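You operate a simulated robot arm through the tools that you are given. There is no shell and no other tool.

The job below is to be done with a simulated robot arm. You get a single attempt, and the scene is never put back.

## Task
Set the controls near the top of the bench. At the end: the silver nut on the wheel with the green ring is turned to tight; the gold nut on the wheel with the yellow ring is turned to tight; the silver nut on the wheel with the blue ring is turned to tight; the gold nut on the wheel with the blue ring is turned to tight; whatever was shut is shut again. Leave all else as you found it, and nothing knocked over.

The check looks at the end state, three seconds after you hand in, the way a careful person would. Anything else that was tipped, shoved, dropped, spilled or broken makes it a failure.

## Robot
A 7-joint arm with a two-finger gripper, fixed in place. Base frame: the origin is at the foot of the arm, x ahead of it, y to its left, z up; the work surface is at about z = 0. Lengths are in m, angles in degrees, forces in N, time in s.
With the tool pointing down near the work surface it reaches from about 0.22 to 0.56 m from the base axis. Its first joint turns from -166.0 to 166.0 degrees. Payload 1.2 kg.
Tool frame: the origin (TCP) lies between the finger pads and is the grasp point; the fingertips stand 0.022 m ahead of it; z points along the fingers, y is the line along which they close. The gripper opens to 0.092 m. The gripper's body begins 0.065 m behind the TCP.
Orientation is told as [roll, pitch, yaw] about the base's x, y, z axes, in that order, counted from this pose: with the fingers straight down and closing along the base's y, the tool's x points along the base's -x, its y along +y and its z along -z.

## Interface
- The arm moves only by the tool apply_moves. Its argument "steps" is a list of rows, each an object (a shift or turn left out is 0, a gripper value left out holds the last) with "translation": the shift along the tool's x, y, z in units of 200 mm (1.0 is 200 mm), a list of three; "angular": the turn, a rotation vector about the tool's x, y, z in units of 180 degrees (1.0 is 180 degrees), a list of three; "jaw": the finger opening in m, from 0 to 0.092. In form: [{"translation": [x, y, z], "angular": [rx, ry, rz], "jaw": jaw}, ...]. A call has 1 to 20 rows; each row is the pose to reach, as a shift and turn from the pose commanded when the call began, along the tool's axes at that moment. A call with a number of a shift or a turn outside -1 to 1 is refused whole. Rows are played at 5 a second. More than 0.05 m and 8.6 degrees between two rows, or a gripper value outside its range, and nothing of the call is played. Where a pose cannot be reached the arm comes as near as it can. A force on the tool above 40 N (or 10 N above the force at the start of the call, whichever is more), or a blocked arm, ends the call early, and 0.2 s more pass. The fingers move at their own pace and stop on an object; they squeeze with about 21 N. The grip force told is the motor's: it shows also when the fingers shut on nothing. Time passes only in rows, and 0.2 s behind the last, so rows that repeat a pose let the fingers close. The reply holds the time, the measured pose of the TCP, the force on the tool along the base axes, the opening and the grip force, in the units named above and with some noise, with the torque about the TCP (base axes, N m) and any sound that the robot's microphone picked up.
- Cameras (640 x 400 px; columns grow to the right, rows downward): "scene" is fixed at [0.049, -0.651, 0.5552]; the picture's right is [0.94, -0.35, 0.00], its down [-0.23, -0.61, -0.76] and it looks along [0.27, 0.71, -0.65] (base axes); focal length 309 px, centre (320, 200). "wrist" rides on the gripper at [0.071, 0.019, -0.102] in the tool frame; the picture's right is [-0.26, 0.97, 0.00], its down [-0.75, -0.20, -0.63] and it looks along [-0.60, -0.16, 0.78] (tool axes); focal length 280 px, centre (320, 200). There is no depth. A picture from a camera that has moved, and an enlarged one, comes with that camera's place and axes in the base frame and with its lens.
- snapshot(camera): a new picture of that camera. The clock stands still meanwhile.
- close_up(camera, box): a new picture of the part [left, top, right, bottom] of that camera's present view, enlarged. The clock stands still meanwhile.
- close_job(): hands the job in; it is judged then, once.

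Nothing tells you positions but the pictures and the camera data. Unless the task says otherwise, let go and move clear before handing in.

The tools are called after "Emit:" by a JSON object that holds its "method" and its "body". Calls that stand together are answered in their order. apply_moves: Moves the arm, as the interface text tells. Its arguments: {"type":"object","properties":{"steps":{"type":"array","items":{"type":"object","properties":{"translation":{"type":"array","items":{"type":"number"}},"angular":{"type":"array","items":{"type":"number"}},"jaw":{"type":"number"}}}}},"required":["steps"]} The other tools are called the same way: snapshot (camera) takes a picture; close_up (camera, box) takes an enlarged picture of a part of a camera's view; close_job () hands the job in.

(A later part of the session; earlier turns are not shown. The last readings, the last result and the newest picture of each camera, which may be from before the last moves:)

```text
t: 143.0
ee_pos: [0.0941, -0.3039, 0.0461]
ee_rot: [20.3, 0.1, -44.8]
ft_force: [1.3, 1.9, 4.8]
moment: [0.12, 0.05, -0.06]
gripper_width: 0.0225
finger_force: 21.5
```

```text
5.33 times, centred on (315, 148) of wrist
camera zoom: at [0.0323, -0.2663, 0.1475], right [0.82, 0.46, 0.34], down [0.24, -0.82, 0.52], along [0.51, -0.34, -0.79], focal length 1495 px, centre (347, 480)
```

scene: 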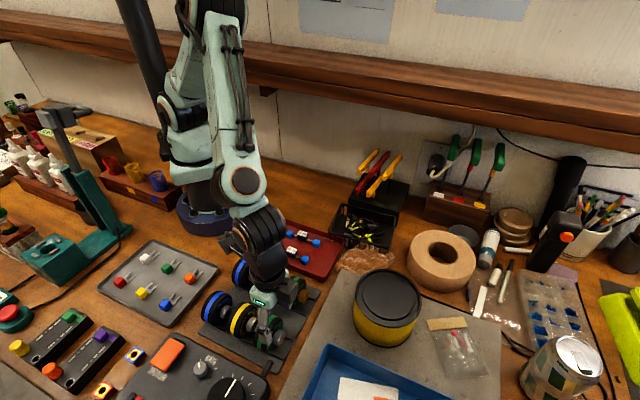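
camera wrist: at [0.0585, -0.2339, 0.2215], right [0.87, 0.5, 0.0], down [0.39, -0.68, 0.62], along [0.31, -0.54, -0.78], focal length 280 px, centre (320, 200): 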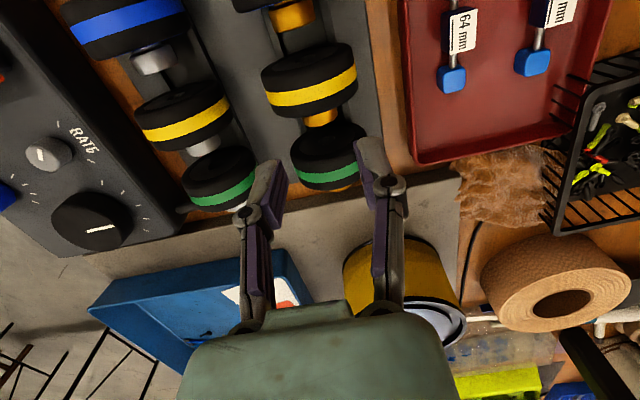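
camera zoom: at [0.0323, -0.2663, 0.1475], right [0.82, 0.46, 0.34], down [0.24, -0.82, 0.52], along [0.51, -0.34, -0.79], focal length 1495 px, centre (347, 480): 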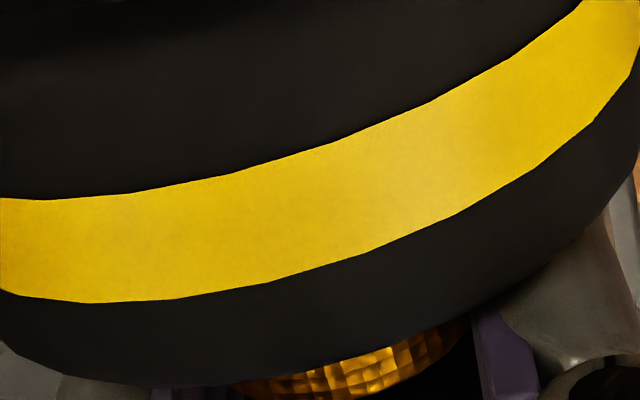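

Emit:
{"method": "apply_moves", "body": {"steps": [{"translation": [0, 0.0067, 0.0029], "angular": [0.0333, 0, 0]}, {"translation": [0, 0.0067, 0.0029], "angular": [0.0333, 0, 0]}]}}

Emit:
{"method": "close_up", "body": {"camera": "wrist", "box": [255, 110, 375, 185]}}

Emit:
{"method": "apply_moves", "body": {"steps": [{"translation": [0, 0.007, 0.0014], "angular": [0.0333, 0, 0]}, {"translation": [0, 0.007, 0.0014], "angular": [0.0333, 0, 0]}]}}

Emit:
{"method": "close_up", "body": {"camera": "wrist", "box": [255, 110, 375, 185]}}

Emit:
{"method": "apply_moves", "body": {"steps": [{"translation": [0, 0.0068, 0.0014], "angular": [0.0333, 0, 0]}, {"translation": [0, 0.0068, 0.0014], "angular": [0.0333, 0, 0]}]}}

Emit:
{"method": "close_up", "body": {"camera": "wrist", "box": [255, 110, 375, 185]}}

Emit:
{"method": "close_up", "body": {"camera": "scene", "box": [272, 274, 296, 292]}}

```text
t: 143.6
ee_pos: [0.095, -0.3032, 0.0458]
ee_rot: [14.3, -0.1, -45.0]
ft_force: [4.3, -0.6, 10.2]
moment: [0.07, 0.03, -0.1]
gripper_width: 0.023
finger_force: 21.1
```

```text
5.33 times, centred on (315, 148) of wrist
camera zoom: at [0.0406, -0.2575, 0.1487], right [0.85, 0.48, 0.24], down [0.28, -0.78, 0.56], along [0.45, -0.4, -0.8], focal length 1495 px, centre (347, 480)
```

zoom: 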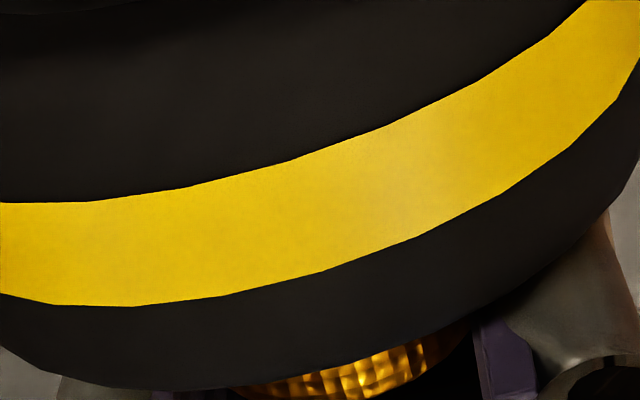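

```text
t: 144.2
ee_pos: [0.0946, -0.301, 0.0451]
ee_rot: [8.3, 0.0, -45.1]
ft_force: [2.3, -1.7, 5.4]
moment: [0.01, -0.02, -0.04]
gripper_width: 0.0229
finger_force: 20.4
```

```text
5.33 times, centred on (315, 148) of wrist
camera zoom: at [0.0487, -0.2486, 0.1489], right [0.86, 0.49, 0.14], down [0.33, -0.74, 0.59], along [0.39, -0.46, -0.8], focal length 1495 px, centre (347, 480)
```

zoom: 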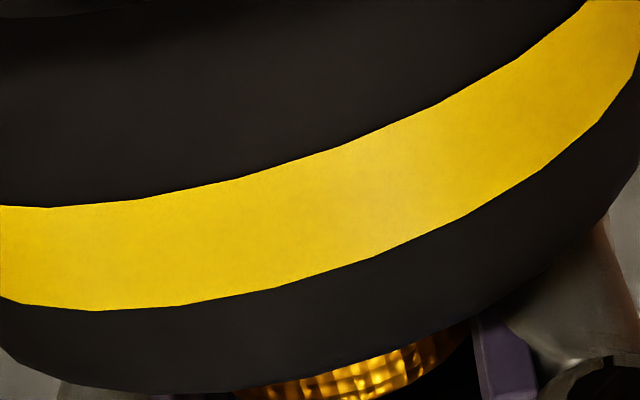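

```text
t: 144.8
ee_pos: [0.0967, -0.2995, 0.0448]
ee_rot: [2.3, 0.2, -45.1]
ft_force: [-2.8, -1.1, 3.1]
moment: [0.07, 0.1, 0.08]
gripper_width: 0.0226
finger_force: 21.0
```

```text
5.33 times, centred on (315, 148) of wrist
camera zoom: at [0.0577, -0.2399, 0.1477], right [0.87, 0.5, 0.04], down [0.37, -0.7, 0.62], along [0.33, -0.52, -0.79], focal length 1495 px, centre (347, 480)
```

zoom: 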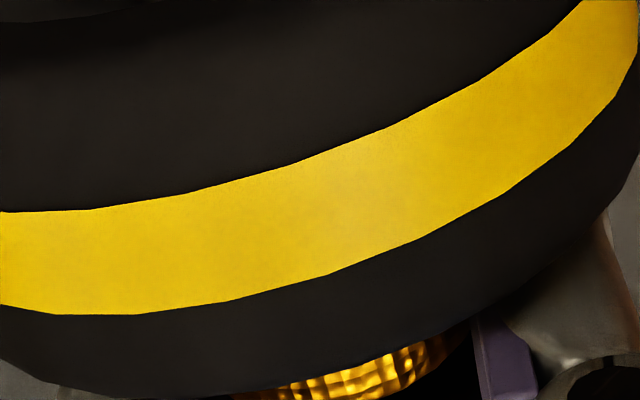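

```text
16.00 times, centred on (284, 283) of scene
camera zoom: at [0.049, -0.651, 0.5552], right [0.94, -0.35, 0.0], down [-0.23, -0.61, -0.76], along [0.27, 0.71, -0.65], focal length 4941 px, centre (896, -1128)
```

zoom: 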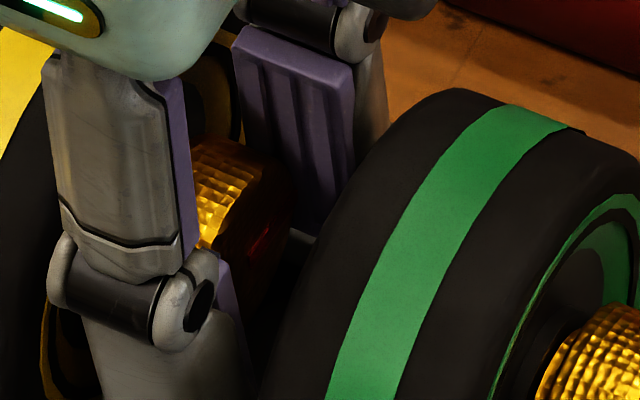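

Emit:
{"method": "apply_moves", "body": {"steps": [{"translation": [0, 0.0067, 0.0024], "angular": [0.0333, 0, 0]}, {"translation": [0, 0.0067, 0.0024], "angular": [0.0333, 0, 0]}]}}

Emit:
{"method": "close_up", "body": {"camera": "wrist", "box": [255, 110, 375, 185]}}

Emit:
{"method": "close_up", "body": {"camera": "scene", "box": [272, 274, 296, 292]}}

Emit:
{"method": "apply_moves", "body": {"steps": [{"translation": [0, 0.0067, 0.0014], "angular": [0.0333, 0, 0]}, {"translation": [0, 0.0067, 0.0014], "angular": [0.0333, 0, 0]}]}}

Emit:
{"method": "close_up", "body": {"camera": "wrist", "box": [255, 110, 375, 185]}}

Emit:
{"method": "close_up", "body": {"camera": "scene", "box": [272, 274, 296, 292]}}

```text
t: 145.4
ee_pos: [0.0981, -0.3, 0.046]
ee_rot: [-3.7, 0.1, -45.0]
ft_force: [-1.2, -1.2, 2.9]
moment: [0.0, 0.09, 0.06]
gripper_width: 0.0224
finger_force: 21.2
```

```text
5.33 times, centred on (315, 148) of wrist
camera zoom: at [0.0663, -0.2314, 0.1451], right [0.87, 0.5, -0.06], down [0.42, -0.65, 0.64], along [0.28, -0.58, -0.77], focal length 1495 px, centre (347, 480)
```

zoom: 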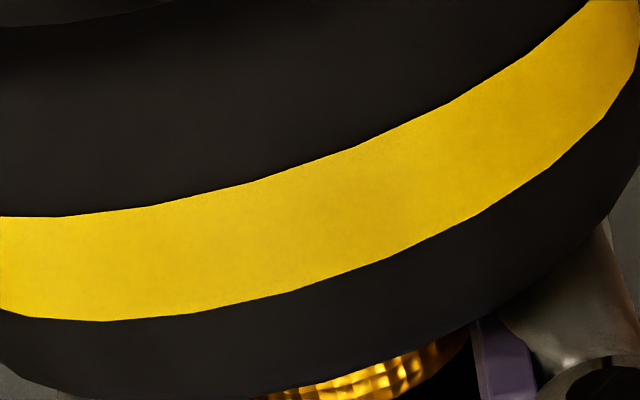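

```text
16.00 times, centred on (284, 283) of scene
camera zoom: at [0.049, -0.651, 0.5552], right [0.94, -0.35, 0.0], down [-0.23, -0.61, -0.76], along [0.27, 0.71, -0.65], focal length 4941 px, centre (896, -1128)
```

zoom: 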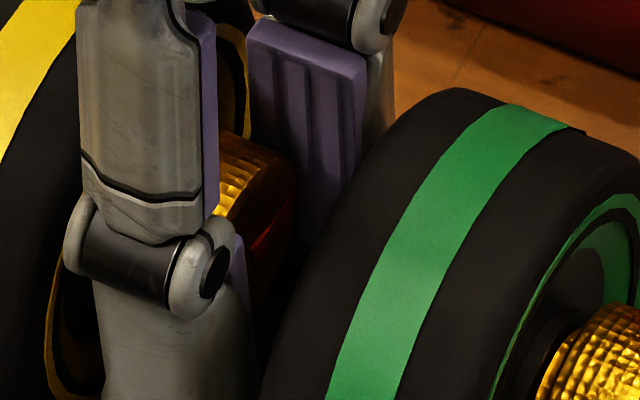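

```text
t: 146.0
ee_pos: [0.0998, -0.2985, 0.0455]
ee_rot: [-9.8, 0.0, -44.9]
ft_force: [-0.8, -1.9, 3.2]
moment: [0.04, 0.06, 0.03]
gripper_width: 0.0223
finger_force: 20.6
```

```text
5.33 times, centred on (315, 148) of wrist
camera zoom: at [0.0745, -0.2233, 0.1416], right [0.86, 0.49, -0.16], down [0.46, -0.6, 0.65], along [0.22, -0.63, -0.74], focal length 1495 px, centre (347, 480)
```

zoom: 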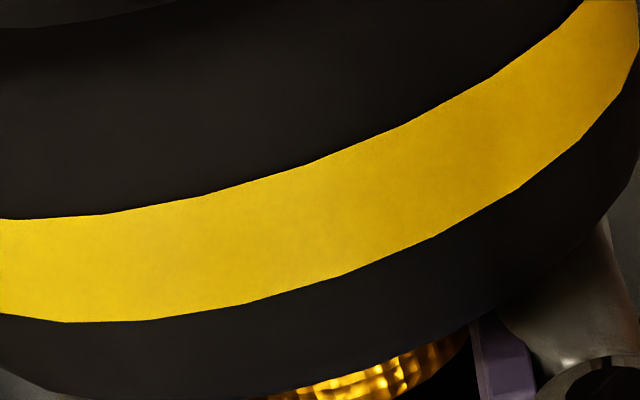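

```text
16.00 times, centred on (284, 283) of scene
camera zoom: at [0.049, -0.651, 0.5552], right [0.94, -0.35, 0.0], down [-0.23, -0.61, -0.76], along [0.27, 0.71, -0.65], focal length 4941 px, centre (896, -1128)
```

zoom: 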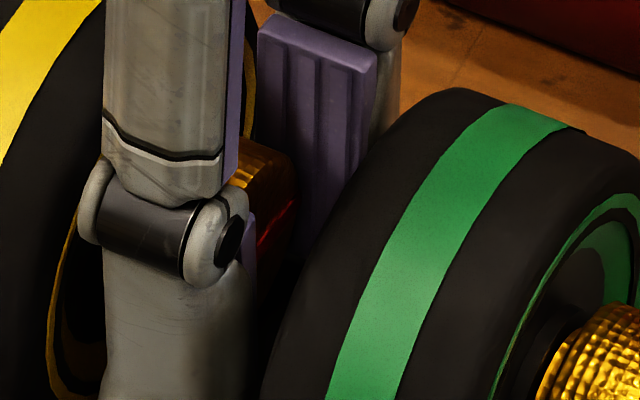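

Emit:
{"method": "apply_moves", "body": {"steps": [{"translation": [0, 0.0067, 0.0024], "angular": [0.0333, 0, 0]}, {"translation": [0, 0.0067, 0.0024], "angular": [0.0333, 0, 0]}]}}

Emit:
{"method": "close_up", "body": {"camera": "wrist", "box": [255, 110, 375, 185]}}

Emit:
{"method": "apply_moves", "body": {"steps": [{"translation": [0, 0.0067, 0.0014], "angular": [0.0333, 0, 0]}, {"translation": [0, 0.0067, 0.0014], "angular": [0.0333, 0, 0]}]}}

Emit:
{"method": "close_up", "body": {"camera": "wrist", "box": [255, 110, 375, 185]}}

Emit:
{"method": "apply_moves", "body": {"steps": [{"translation": [0, 0.0067, 0.0009], "angular": [0.0333, 0, 0]}, {"translation": [0, 0.0067, 0.0009], "angular": [0.0333, 0, 0]}]}}

Emit:
{"method": "close_up", "body": {"camera": "wrist", "box": [255, 110, 375, 185]}}

Emit:
{"method": "close_up", "body": {"camera": "scene", "box": [245, 255, 309, 305]}}

```text
t: 146.6
ee_pos: [0.1002, -0.2985, 0.0434]
ee_rot: [-15.7, 0.0, -44.9]
ft_force: [-2.0, -0.2, 5.4]
moment: [0.06, 0.06, 0.0]
gripper_width: 0.0217
finger_force: 20.5
```

```text
5.33 times, centred on (315, 148) of wrist
camera zoom: at [0.0827, -0.2159, 0.1366], right [0.84, 0.47, -0.26], down [0.51, -0.55, 0.66], along [0.17, -0.69, -0.71], focal length 1495 px, centre (347, 480)
```

zoom: 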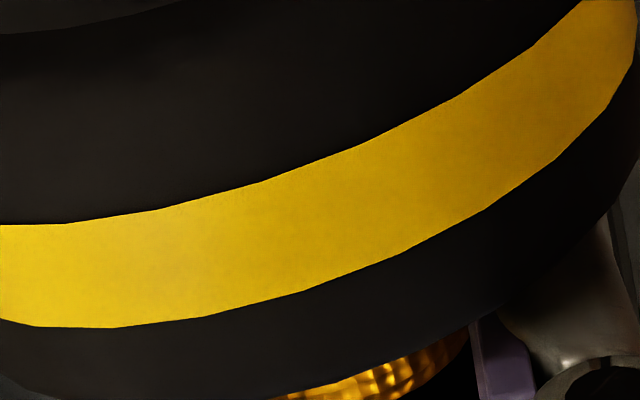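

```text
t: 147.2
ee_pos: [0.101, -0.2979, 0.0442]
ee_rot: [-21.5, 0.0, -44.9]
ft_force: [0.8, 0.1, 2.9]
moment: [0.08, 0.0, 0.02]
gripper_width: 0.022
finger_force: 20.7
```

```text
5.33 times, centred on (315, 148) of wrist
camera zoom: at [0.0904, -0.2089, 0.1308], right [0.82, 0.45, -0.36], down [0.56, -0.5, 0.66], along [0.12, -0.74, -0.67], focal length 1495 px, centre (347, 480)
```

zoom: 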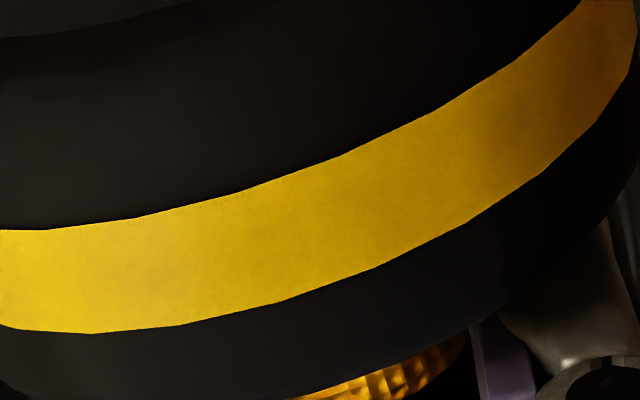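

```text
t: 147.8
ee_pos: [0.1013, -0.2984, 0.0427]
ee_rot: [-27.7, 0.0, -45.1]
ft_force: [1.1, -0.1, 5.6]
moment: [0.11, -0.02, -0.05]
gripper_width: 0.0224
finger_force: 21.3
```

```text
5.33 times, centred on (315, 148) of wrist
camera zoom: at [0.0972, -0.2021, 0.1241], right [0.79, 0.42, -0.45], down [0.61, -0.45, 0.65], along [0.07, -0.79, -0.61], focal length 1495 px, centre (347, 480)
```

zoom: 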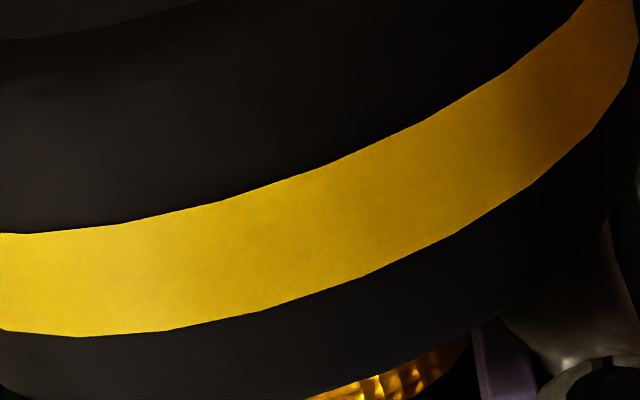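

```text
8.00 times, centred on (277, 280) of scene
camera zoom: at [0.049, -0.651, 0.5552], right [0.94, -0.35, 0.0], down [-0.23, -0.61, -0.76], along [0.27, 0.71, -0.65], focal length 2470 px, centre (664, -440)
```

zoom: 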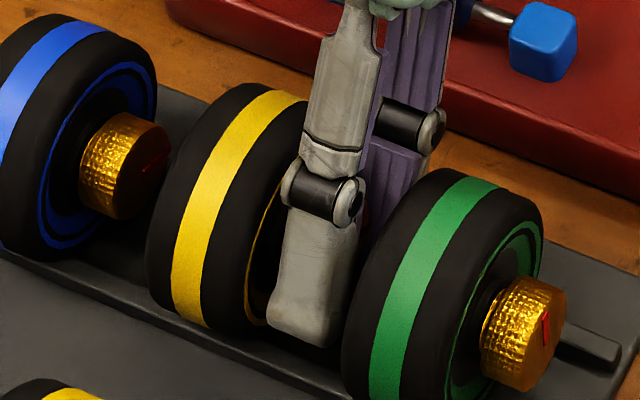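

The third stroke ended with the wheel being dragged along, as with the others at their stop. I release, back off, and check all marks.

Emit:
{"method": "apply_moves", "body": {"steps": [{"jaw": 0.036}, {"jaw": 0.036}, {"translation": [0, 0, -0.1]}, {"translation": [0, 0, -0.225]}, {"translation": [0, -0.04, -0.27], "angular": [-0.04, 0, 0]}, {"translation": [0, -0.08, -0.31], "angular": [-0.08, 0, 0]}, {"translation": [0, -0.12, -0.35], "angular": [-0.12, 0, 0]}, {"translation": [0, -0.16, -0.4], "angular": [-0.1535, 0, 0]}, {"translation": [0, -0.2, -0.47], "angular": [-0.1535, 0, 0]}]}}

Emit:
{"method": "close_up", "body": {"camera": "scene", "box": [245, 255, 309, 305]}}

Emit:
{"method": "close_up", "body": {"camera": "scene", "box": [272, 274, 296, 292]}}

Emit:
{"method": "close_up", "body": {"camera": "scene", "box": [180, 230, 340, 360]}}

```text
t: 149.8
ee_pos: [0.107, -0.2907, 0.1445]
ee_rot: [0.1, 0.0, -44.9]
ft_force: [0.6, 0.1, 0.7]
moment: [0.01, -0.02, 0.0]
gripper_width: 0.0358
finger_force: 0.0
```

```text
8.00 times, centred on (277, 280) of scene
camera zoom: at [0.049, -0.651, 0.5552], right [0.94, -0.35, 0.0], down [-0.23, -0.61, -0.76], along [0.27, 0.71, -0.65], focal length 2470 px, centre (664, -440)
```

zoom: 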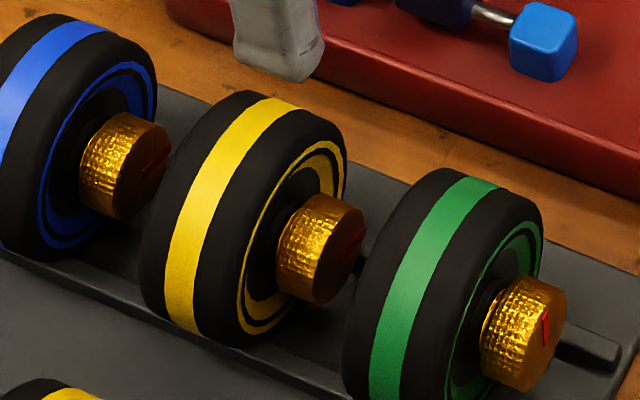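

```text
16.00 times, centred on (284, 283) of scene
camera zoom: at [0.049, -0.651, 0.5552], right [0.94, -0.35, 0.0], down [-0.23, -0.61, -0.76], along [0.27, 0.71, -0.65], focal length 4941 px, centre (896, -1128)
```

zoom: 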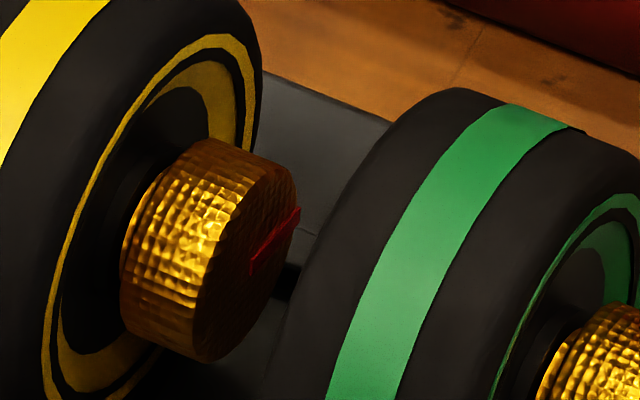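

```text
3.08 times, centred on (260, 295) of scene
camera zoom: at [0.049, -0.651, 0.5552], right [0.94, -0.35, 0.0], down [-0.23, -0.61, -0.76], along [0.27, 0.71, -0.65], focal length 950 px, centre (505, -92)
```

zoom: 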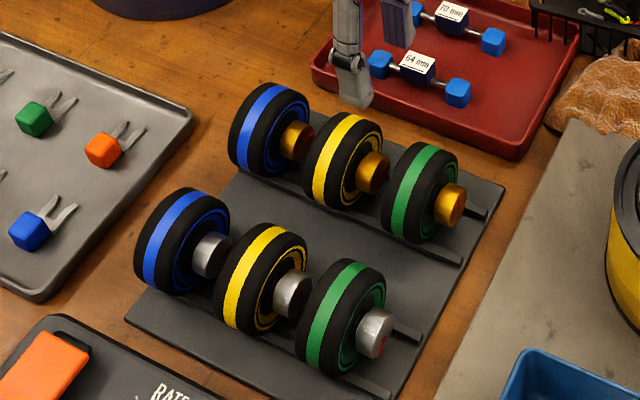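

The gold nut of the yellow wheel shows its mark at ~103°, somewhat less than the blue ones (113–117°). To judge the wheel's own turn I go back to the earlier viewpoint above it and compare the rim facets.

Emit:
{"method": "snapshot", "body": {"camera": "wrist"}}

```text
taken
camera wrist: at [0.0703, -0.2268, 0.2456], right [0.87, 0.5, 0.0], down [0.39, -0.68, 0.62], along [0.31, -0.54, -0.78], focal length 280 px, centre (320, 200)
```

wrist: 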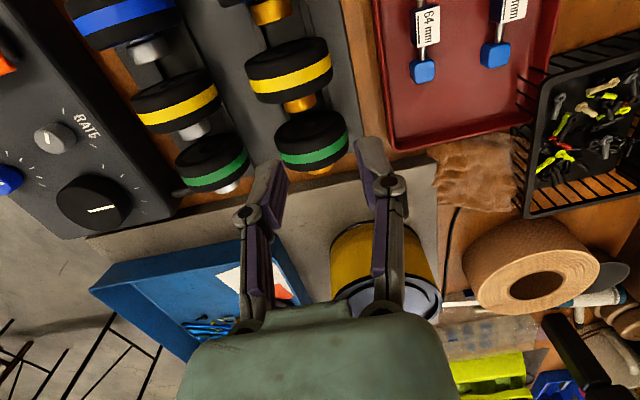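

Emit:
{"method": "apply_moves", "body": {"steps": [{"translation": [0.0166, -0.0668, 0.1205]}, {"translation": [0.0166, -0.0668, 0.1205]}]}}

Emit:
{"method": "close_up", "body": {"camera": "wrist", "box": [256, 30, 384, 140]}}

Emit:
{"method": "close_up", "body": {"camera": "wrist", "box": [265, 45, 361, 105]}}

```text
t: 150.4
ee_pos: [0.0952, -0.2968, 0.1203]
ee_rot: [0.0, -0.1, -44.8]
ft_force: [-0.7, 0.4, 0.2]
moment: [0.01, 0.0, -0.02]
gripper_width: 0.0361
finger_force: 0.1
```

```text
3.64 times, centred on (320, 85) of wrist
camera zoom: at [0.0587, -0.2329, 0.2216], right [0.87, 0.5, 0.0], down [0.39, -0.68, 0.63], along [0.31, -0.54, -0.78], focal length 1020 px, centre (320, 618)
```

zoom: 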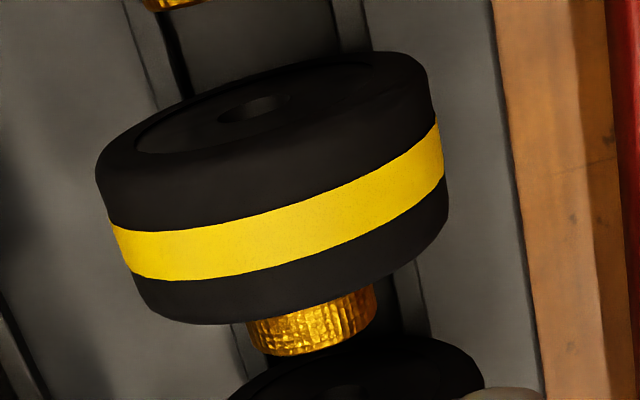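

```text
6.67 times, centred on (313, 75) of wrist
camera zoom: at [0.0587, -0.2329, 0.2216], right [0.87, 0.5, 0.0], down [0.39, -0.68, 0.63], along [0.31, -0.54, -0.78], focal length 1869 px, centre (367, 1033)
```

zoom: 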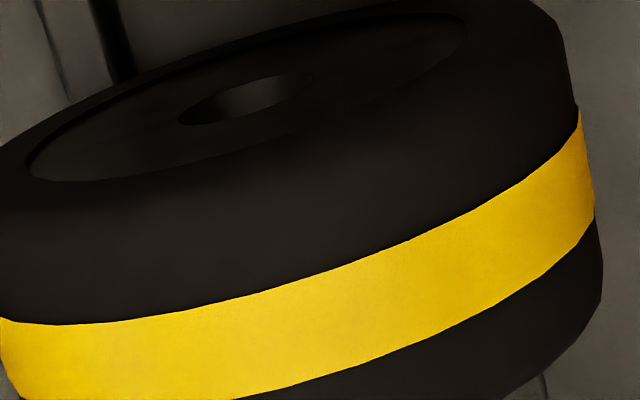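

I do a confirmation turn on the gold nut of the yellow wheel: grip upright, light press, and turn while watching its mark.

Emit:
{"method": "apply_moves", "body": {"steps": [{"translation": [-0.02, -0.011, 0.12], "jaw": 0.036}, {"translation": [-0.02, -0.011, 0.23]}, {"translation": [-0.02, -0.011, 0.31]}, {"translation": [-0.02, -0.011, 0.3655]}, {"translation": [-0.02, -0.011, 0.3655]}]}}

Emit:
{"method": "close_up", "body": {"camera": "wrist", "box": [220, 60, 420, 220]}}

Emit:
{"method": "apply_moves", "body": {"steps": [{"jaw": 0.015}, {"jaw": 0.015}, {"jaw": 0.015}]}}

Emit:
{"method": "close_up", "body": {"camera": "wrist", "box": [255, 110, 375, 185]}}

Emit:
{"method": "close_up", "body": {"camera": "scene", "box": [272, 274, 296, 292]}}

```text
t: 151.6
ee_pos: [0.0958, -0.3036, 0.0474]
ee_rot: [0.0, -0.1, -44.9]
ft_force: [-0.1, 0.7, 0.3]
moment: [-0.01, 0.02, 0.0]
gripper_width: 0.036
finger_force: 0.1
```

```text
2.50 times, centred on (320, 140) of wrist
camera zoom: at [0.0601, -0.2398, 0.1485], right [0.87, 0.5, 0.0], down [0.39, -0.68, 0.62], along [0.31, -0.54, -0.78], focal length 701 px, centre (320, 350)
```

zoom: 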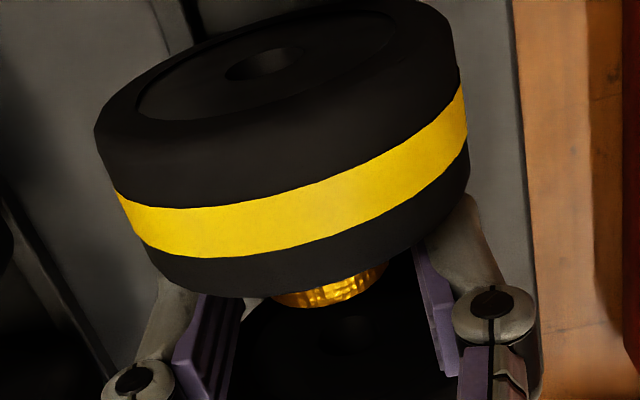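

```text
t: 152.4
ee_pos: [0.0956, -0.3035, 0.0468]
ee_rot: [0.1, 0.0, -44.9]
ft_force: [0.5, 0.5, 2.5]
moment: [0.05, 0.02, -0.02]
gripper_width: 0.0227
finger_force: 21.1
```

```text
5.33 times, centred on (315, 148) of wrist
camera zoom: at [0.0601, -0.2397, 0.1488], right [0.87, 0.5, 0.0], down [0.39, -0.68, 0.62], along [0.31, -0.54, -0.78], focal length 1495 px, centre (347, 480)
```

zoom: 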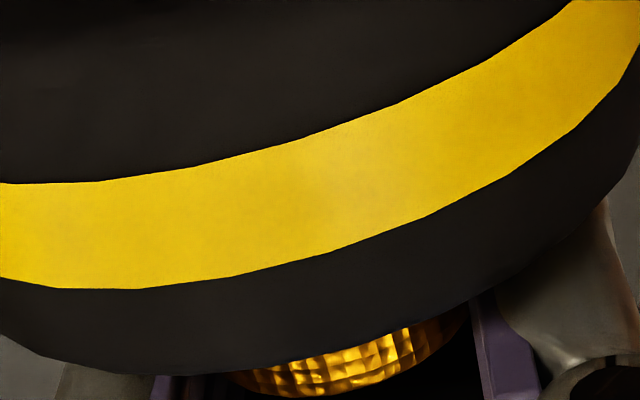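

```text
16.00 times, centred on (284, 283) of scene
camera zoom: at [0.049, -0.651, 0.5552], right [0.94, -0.35, 0.0], down [-0.23, -0.61, -0.76], along [0.27, 0.71, -0.65], focal length 4941 px, centre (896, -1128)
```

zoom: 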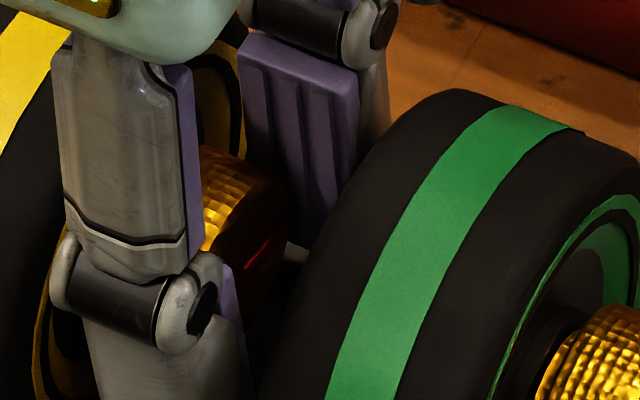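

Emit:
{"method": "apply_moves", "body": {"steps": [{"translation": [0, 0, 0.0025]}, {"translation": [0, 0.0067, 0.0029], "angular": [0.0333, 0, 0]}, {"translation": [0, 0.0067, 0.0029], "angular": [0.0333, 0, 0]}]}}

Emit:
{"method": "close_up", "body": {"camera": "wrist", "box": [255, 110, 375, 185]}}

Emit:
{"method": "close_up", "body": {"camera": "scene", "box": [276, 274, 292, 286]}}

Emit:
{"method": "apply_moves", "body": {"steps": [{"translation": [0, 0.0067, 0.0014], "angular": [0.0333, 0, 0]}, {"translation": [0, 0.0067, 0.0014], "angular": [0.0333, 0, 0]}]}}

Emit:
{"method": "close_up", "body": {"camera": "wrist", "box": [255, 110, 375, 185]}}

Emit:
{"method": "close_up", "body": {"camera": "scene", "box": [276, 274, 292, 286]}}

```text
t: 153.2
ee_pos: [0.0973, -0.3018, 0.0468]
ee_rot: [-6.0, 0.0, -45.0]
ft_force: [0.3, 0.9, -0.6]
moment: [0.02, -0.01, 0.01]
gripper_width: 0.0228
finger_force: 21.3
```

```text
5.33 times, centred on (315, 148) of wrist
camera zoom: at [0.0686, -0.231, 0.1458], right [0.86, 0.49, -0.1], down [0.44, -0.63, 0.64], along [0.25, -0.6, -0.76], focal length 1495 px, centre (347, 480)
```

zoom: 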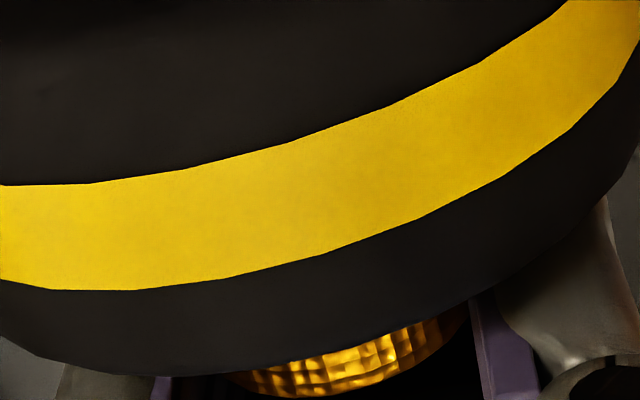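

```text
16.00 times, centred on (284, 280) of scene
camera zoom: at [0.049, -0.651, 0.5552], right [0.94, -0.35, 0.0], down [-0.23, -0.61, -0.76], along [0.27, 0.71, -0.65], focal length 4941 px, centre (896, -1080)
```

zoom: 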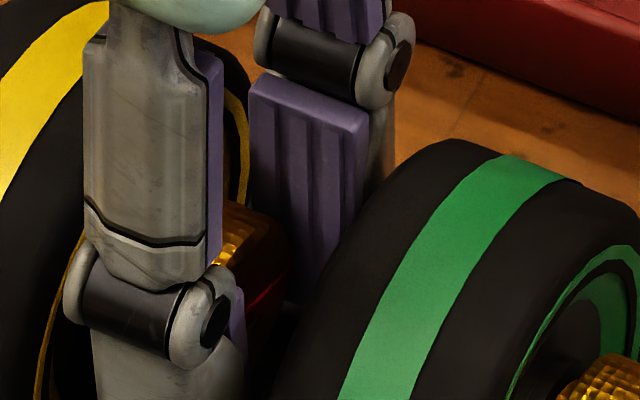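

```text
t: 153.8
ee_pos: [0.0992, -0.3007, 0.0479]
ee_rot: [-12.0, 0.0, -45.0]
ft_force: [1.8, 1.2, 2.2]
moment: [0.02, -0.02, -0.03]
gripper_width: 0.0227
finger_force: 20.8
```

```text
5.33 times, centred on (315, 148) of wrist
camera zoom: at [0.0764, -0.2227, 0.1418], right [0.85, 0.48, -0.2], down [0.48, -0.58, 0.65], along [0.2, -0.65, -0.73], focal length 1495 px, centre (347, 480)
```

zoom: 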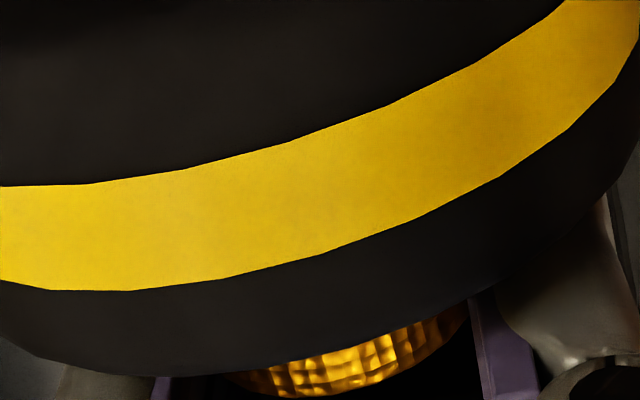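

```text
16.00 times, centred on (284, 280) of scene
camera zoom: at [0.049, -0.651, 0.5552], right [0.94, -0.35, 0.0], down [-0.23, -0.61, -0.76], along [0.27, 0.71, -0.65], focal length 4941 px, centre (896, -1080)
```

zoom: 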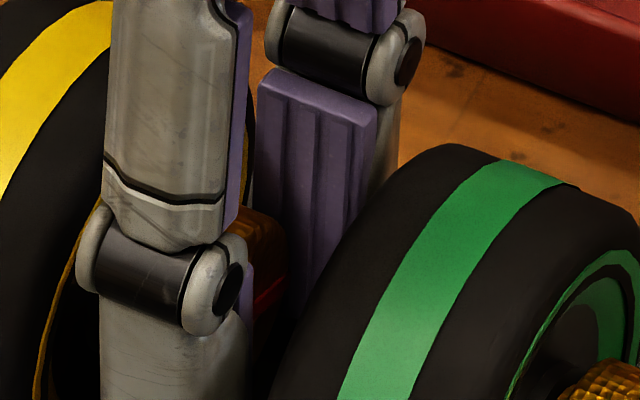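

The wheel is dragged along from the very start of this turn, so this nut too is at its stop. I release and move up and clear, then check everything.

Emit:
{"method": "apply_moves", "body": {"steps": [{"jaw": 0.036}, {"jaw": 0.036}, {"translation": [0, 0, -0.1]}, {"translation": [0, 0, -0.225]}, {"translation": [0, -0.03, -0.4], "angular": [-0.0333, 0, 0]}, {"translation": [0, -0.06, -0.6], "angular": [-0.0667, 0, 0]}, {"translation": [0, -0.06, -0.8], "angular": [-0.0667, 0, 0]}, {"translation": [0, -0.06, -0.9], "angular": [-0.0667, 0, 0]}]}}

Emit:
{"method": "snapshot", "body": {"camera": "scene"}}

Emit:
{"method": "snapshot", "body": {"camera": "wrist"}}

Emit:
{"method": "close_up", "body": {"camera": "scene", "box": [180, 230, 340, 360]}}

Emit:
{"method": "close_up", "body": {"camera": "scene", "box": [225, 245, 325, 315]}}

Emit:
{"method": "close_up", "body": {"camera": "scene", "box": [195, 280, 295, 350]}}

```text
t: 155.6
ee_pos: [0.1167, -0.2806, 0.2251]
ee_rot: [0.1, -0.1, -45.0]
ft_force: [0.1, 0.6, -0.2]
moment: [-0.02, 0.03, -0.03]
gripper_width: 0.0359
finger_force: 0.1
```

```text
taken
```

scene: 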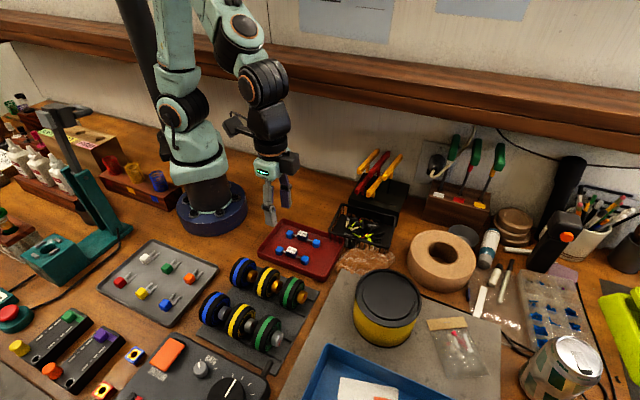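

```text
taken
camera wrist: at [0.0803, -0.217, 0.3264], right [0.87, 0.5, 0.0], down [0.39, -0.68, 0.62], along [0.31, -0.54, -0.78], focal length 280 px, centre (320, 200)
```

wrist: 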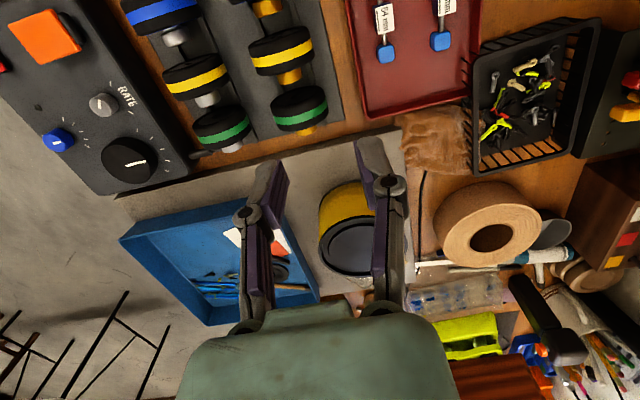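

```text
3.08 times, centred on (260, 295) of scene
camera zoom: at [0.049, -0.651, 0.5552], right [0.94, -0.35, 0.0], down [-0.23, -0.61, -0.76], along [0.27, 0.71, -0.65], focal length 950 px, centre (505, -92)
```

zoom: 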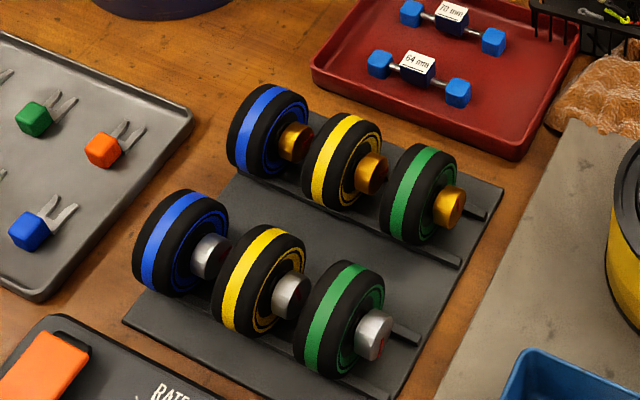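

```text
5.71 times, centred on (275, 280) of scene
camera zoom: at [0.049, -0.651, 0.5552], right [0.94, -0.35, 0.0], down [-0.23, -0.61, -0.76], along [0.27, 0.71, -0.65], focal length 1764 px, centre (577, -257)
```

zoom: 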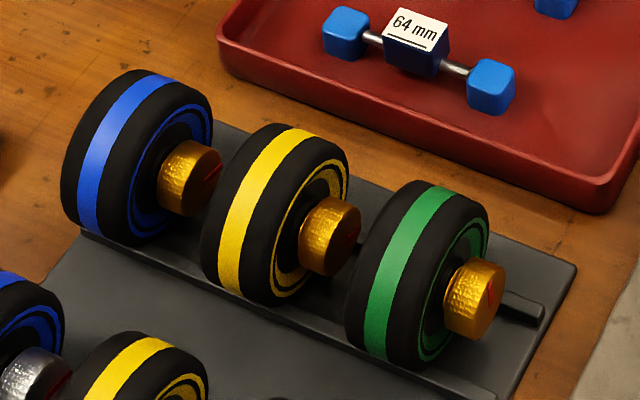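

```text
5.71 times, centred on (245, 315) of scene
camera zoom: at [0.049, -0.651, 0.5552], right [0.94, -0.35, 0.0], down [-0.23, -0.61, -0.76], along [0.27, 0.71, -0.65], focal length 1764 px, centre (749, -457)
```

zoom: 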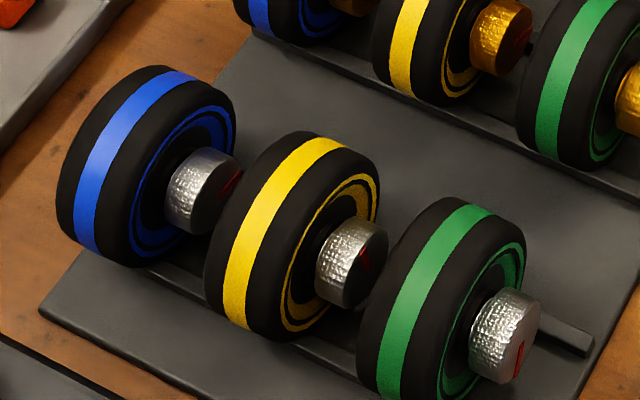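

All four target nuts show turned marks; the rack has crept about 5 mm in total toward the motor box. The silver nut of the green wheel was my first, less clean one, so I go back above it for the same confirmation turn.

Emit:
{"method": "apply_moves", "body": {"steps": [{"translation": [-0.052, -0.12, 0.08]}, {"translation": [-0.104, -0.24, 0.18]}, {"translation": [-0.156, -0.36, 0.29]}, {"translation": [-0.208, -0.48, 0.41]}, {"translation": [-0.259, -0.599, 0.522]}, {"translation": [-0.259, -0.599, 0.522]}]}}

Emit:
{"method": "snapshot", "body": {"camera": "wrist"}}

Emit:
{"method": "close_up", "body": {"camera": "wrist", "box": [256, 30, 384, 140]}}

```text
t: 157.0
ee_pos: [0.0701, -0.4034, 0.1201]
ee_rot: [0.2, 0.0, -45.0]
ft_force: [-0.2, 0.4, 0.1]
moment: [0.04, -0.04, 0.02]
gripper_width: 0.0357
finger_force: 0.0
```

```text
taken
camera wrist: at [0.0337, -0.3396, 0.2203], right [0.87, 0.5, 0.0], down [0.39, -0.68, 0.62], along [0.31, -0.54, -0.78], focal length 280 px, centre (320, 200)
```

wrist: 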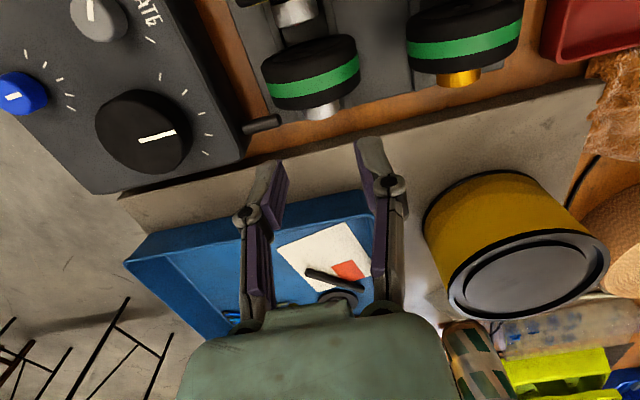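

```text
3.64 times, centred on (320, 85) of wrist
camera zoom: at [0.0337, -0.3396, 0.2203], right [0.87, 0.5, 0.0], down [0.39, -0.68, 0.62], along [0.31, -0.54, -0.78], focal length 1020 px, centre (320, 618)
```

zoom: 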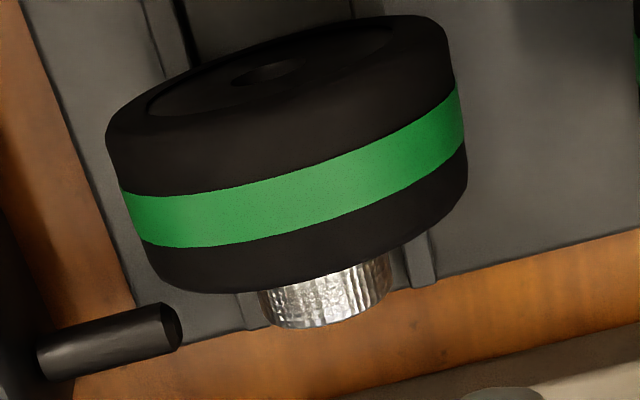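

Emit:
{"method": "apply_moves", "body": {"steps": [{"translation": [0.004, 0.008, 0.12], "jaw": 0.033}, {"translation": [0.004, 0.008, 0.22]}, {"translation": [0.004, 0.008, 0.3]}, {"translation": [0.004, 0.008, 0.357]}, {"translation": [0.004, 0.008, 0.357]}]}}

Emit:
{"method": "close_up", "body": {"camera": "wrist", "box": [220, 60, 420, 220]}}

Emit:
{"method": "apply_moves", "body": {"steps": [{"jaw": 0.015}, {"jaw": 0.015}, {"jaw": 0.015}]}}

Emit:
{"method": "close_up", "body": {"camera": "wrist", "box": [255, 110, 375, 185]}}

Emit:
{"method": "close_up", "body": {"camera": "scene", "box": [274, 324, 298, 342]}}

```text
t: 158.2
ee_pos: [0.0694, -0.4016, 0.0478]
ee_rot: [0.1, 0.0, -44.9]
ft_force: [0.3, 0.5, 0.3]
moment: [0.01, -0.02, -0.03]
gripper_width: 0.0331
finger_force: 0.0
```

```text
2.50 times, centred on (320, 140) of wrist
camera zoom: at [0.0336, -0.3385, 0.1491], right [0.87, 0.5, 0.0], down [0.39, -0.68, 0.63], along [0.31, -0.54, -0.78], focal length 701 px, centre (320, 350)
```

zoom: 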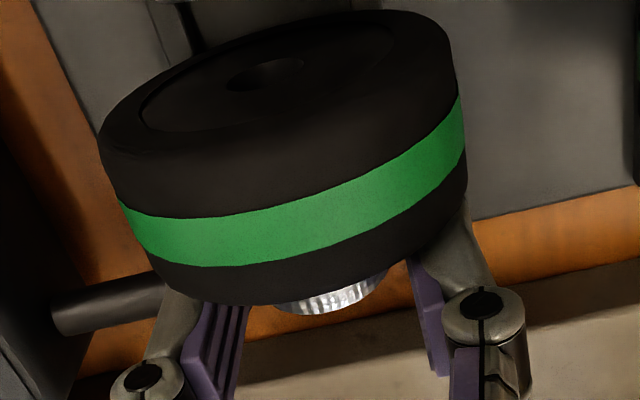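

```text
t: 159.0
ee_pos: [0.0707, -0.4029, 0.047]
ee_rot: [0.2, 0.0, -45.0]
ft_force: [1.0, 0.8, 0.2]
moment: [-0.02, 0.02, -0.03]
gripper_width: 0.0225
finger_force: 21.1
```

```text
5.33 times, centred on (315, 148) of wrist
camera zoom: at [0.0336, -0.3385, 0.1494], right [0.87, 0.5, 0.0], down [0.39, -0.68, 0.62], along [0.31, -0.54, -0.78], focal length 1495 px, centre (347, 480)
```

zoom: 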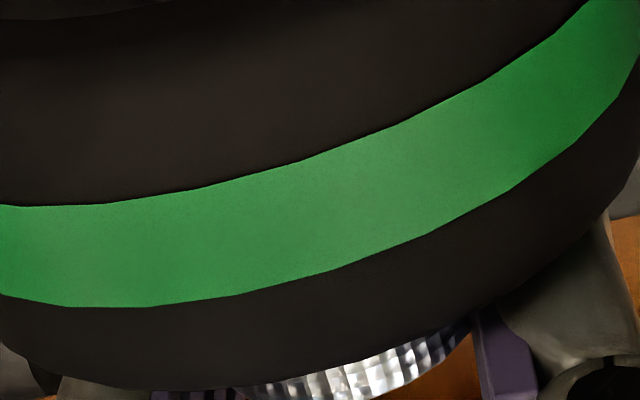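

```text
16.00 times, centred on (286, 333) of scene
camera zoom: at [0.049, -0.651, 0.5552], right [0.94, -0.35, 0.0], down [-0.23, -0.61, -0.76], along [0.27, 0.71, -0.65], focal length 4941 px, centre (864, -1928)
```

zoom: 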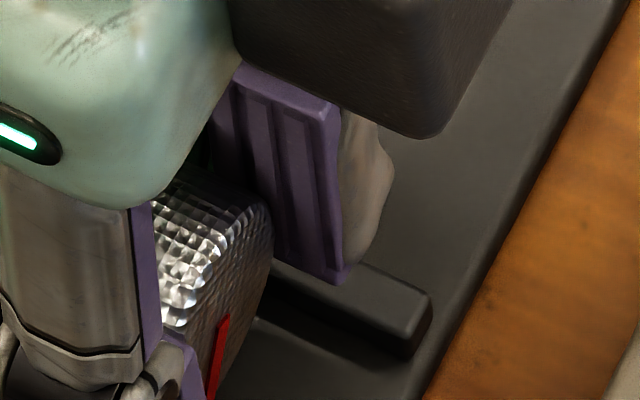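

Emit:
{"method": "apply_moves", "body": {"steps": [{"translation": [0, 0, 0.003]}, {"translation": [0, 0.0067, 0.0034], "angular": [0.0333, 0, 0]}, {"translation": [0, 0.0067, 0.0034], "angular": [0.0333, 0, 0]}]}}

Emit:
{"method": "close_up", "body": {"camera": "wrist", "box": [255, 110, 375, 185]}}

Emit:
{"method": "close_up", "body": {"camera": "scene", "box": [274, 324, 298, 342]}}

Emit:
{"method": "apply_moves", "body": {"steps": [{"translation": [0, 0.0067, 0.0014], "angular": [0.0333, 0, 0]}, {"translation": [0, 0.0067, 0.0014], "angular": [0.0333, 0, 0]}]}}

Emit:
{"method": "close_up", "body": {"camera": "wrist", "box": [255, 110, 375, 185]}}

Emit:
{"method": "close_up", "body": {"camera": "scene", "box": [274, 324, 298, 342]}}

```text
t: 159.8
ee_pos: [0.0698, -0.4014, 0.0473]
ee_rot: [-6.0, -0.1, -45.0]
ft_force: [-1.4, -0.8, -0.8]
moment: [-0.01, -0.02, -0.02]
gripper_width: 0.0226
finger_force: 21.4
```

```text
5.33 times, centred on (315, 148) of wrist
camera zoom: at [0.041, -0.3306, 0.1464], right [0.86, 0.49, -0.1], down [0.44, -0.63, 0.64], along [0.25, -0.6, -0.76], focal length 1495 px, centre (347, 480)
```

zoom: 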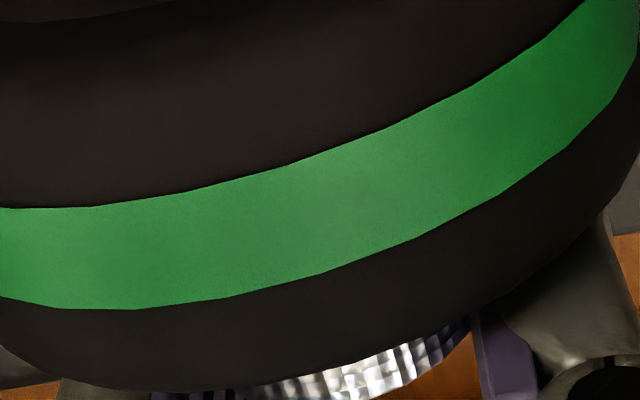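

```text
16.00 times, centred on (286, 333) of scene
camera zoom: at [0.049, -0.651, 0.5552], right [0.94, -0.35, 0.0], down [-0.23, -0.61, -0.76], along [0.27, 0.71, -0.65], focal length 4941 px, centre (864, -1928)
```

zoom: 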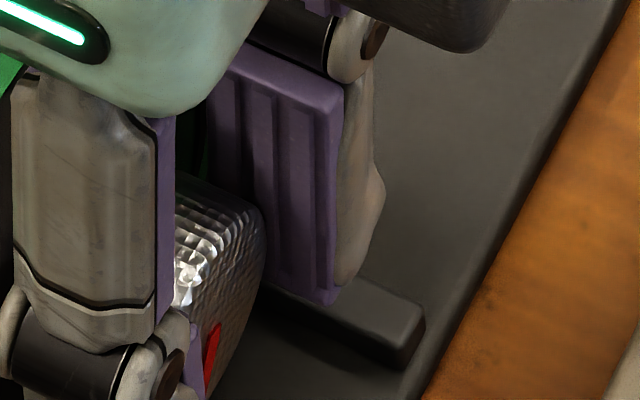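

```text
t: 160.4
ee_pos: [0.0724, -0.4006, 0.0469]
ee_rot: [-12.0, 0.0, -45.0]
ft_force: [0.6, 0.8, 0.4]
moment: [0.01, -0.02, 0.0]
gripper_width: 0.0228
finger_force: 20.9
```

```text
5.33 times, centred on (315, 148) of wrist
camera zoom: at [0.0492, -0.3225, 0.1425], right [0.85, 0.48, -0.2], down [0.48, -0.58, 0.65], along [0.2, -0.65, -0.73], focal length 1495 px, centre (347, 480)
```

zoom: 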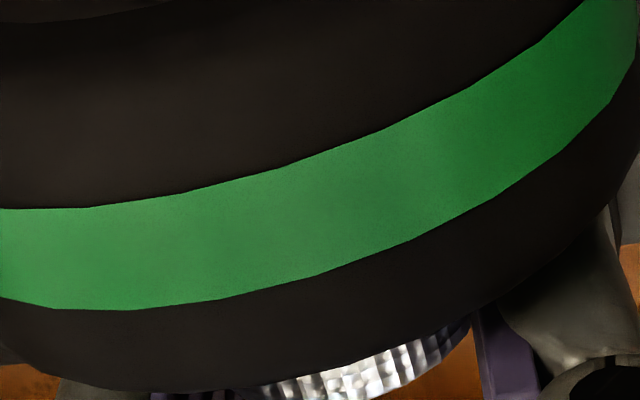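

```text
16.00 times, centred on (286, 333) of scene
camera zoom: at [0.049, -0.651, 0.5552], right [0.94, -0.35, 0.0], down [-0.23, -0.61, -0.76], along [0.27, 0.71, -0.65], focal length 4941 px, centre (864, -1928)
```

zoom: 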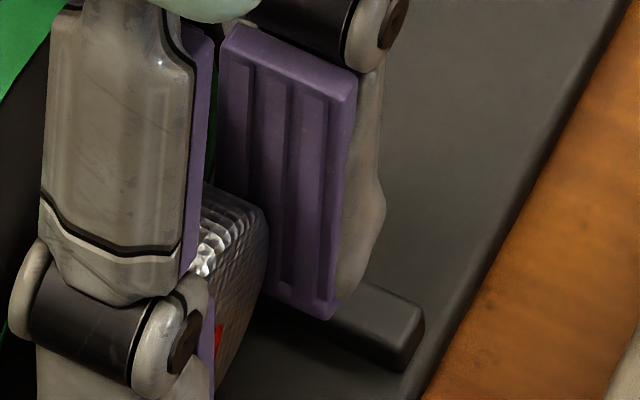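

Emit:
{"method": "apply_moves", "body": {"steps": [{"translation": [0, 0, 0.004]}, {"translation": [0, 0, 0.006]}, {"translation": [0, 0, 0.006]}]}}

Emit:
{"method": "close_up", "body": {"camera": "wrist", "box": [255, 110, 375, 185]}}

Emit:
{"method": "apply_moves", "body": {"steps": [{"translation": [0, 0.0067, 0.0004], "angular": [0.0333, 0, 0]}, {"translation": [0, 0.0067, 0.0004], "angular": [0.0333, 0, 0]}]}}

Emit:
{"method": "close_up", "body": {"camera": "wrist", "box": [255, 110, 375, 185]}}

Emit:
{"method": "close_up", "body": {"camera": "scene", "box": [274, 324, 298, 342]}}

```text
t: 161.2
ee_pos: [0.0707, -0.4018, 0.0469]
ee_rot: [-12.0, 0.0, -45.0]
ft_force: [-0.2, 1.1, 5.1]
moment: [0.11, 0.12, -0.09]
gripper_width: 0.0223
finger_force: 20.9
```

```text
5.33 times, centred on (315, 148) of wrist
camera zoom: at [0.0492, -0.3229, 0.1416], right [0.85, 0.48, -0.2], down [0.48, -0.58, 0.65], along [0.2, -0.65, -0.73], focal length 1495 px, centre (347, 480)
```

zoom: 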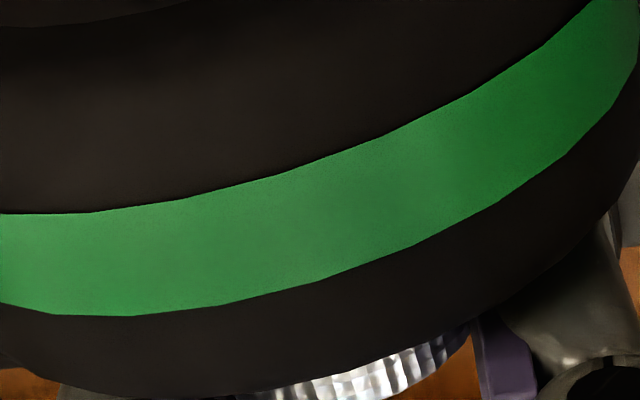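

```text
t: 161.8
ee_pos: [0.0719, -0.4002, 0.0472]
ee_rot: [-18.0, 0.0, -45.0]
ft_force: [-0.4, -0.7, 1.1]
moment: [-0.01, 0.02, -0.02]
gripper_width: 0.0223
finger_force: 20.8
```

```text
5.33 times, centred on (315, 148) of wrist
camera zoom: at [0.0572, -0.3153, 0.1363], right [0.83, 0.46, -0.3], down [0.53, -0.53, 0.66], along [0.15, -0.71, -0.69], focal length 1495 px, centre (347, 480)
```

zoom: 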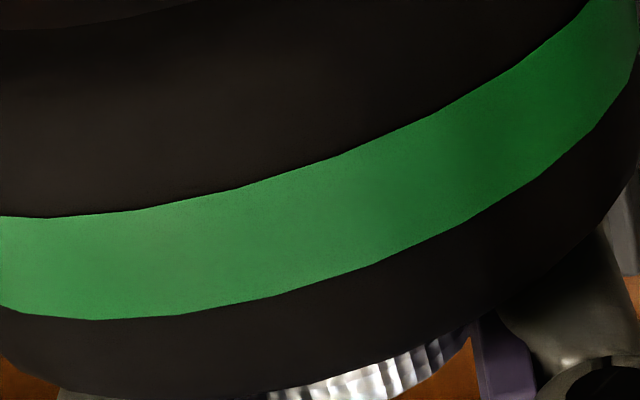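

```text
16.00 times, centred on (286, 333) of scene
camera zoom: at [0.049, -0.651, 0.5552], right [0.94, -0.35, 0.0], down [-0.23, -0.61, -0.76], along [0.27, 0.71, -0.65], focal length 4941 px, centre (864, -1928)
```

zoom: 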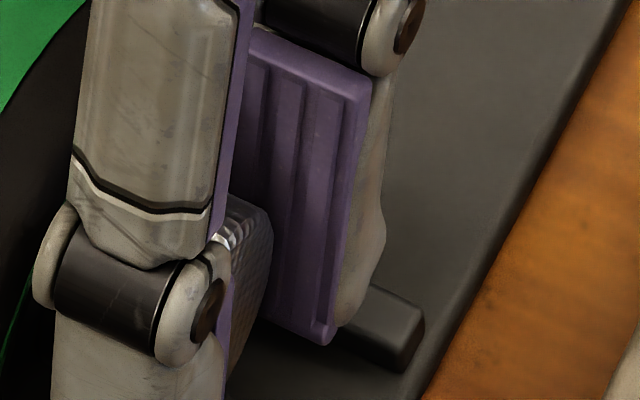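

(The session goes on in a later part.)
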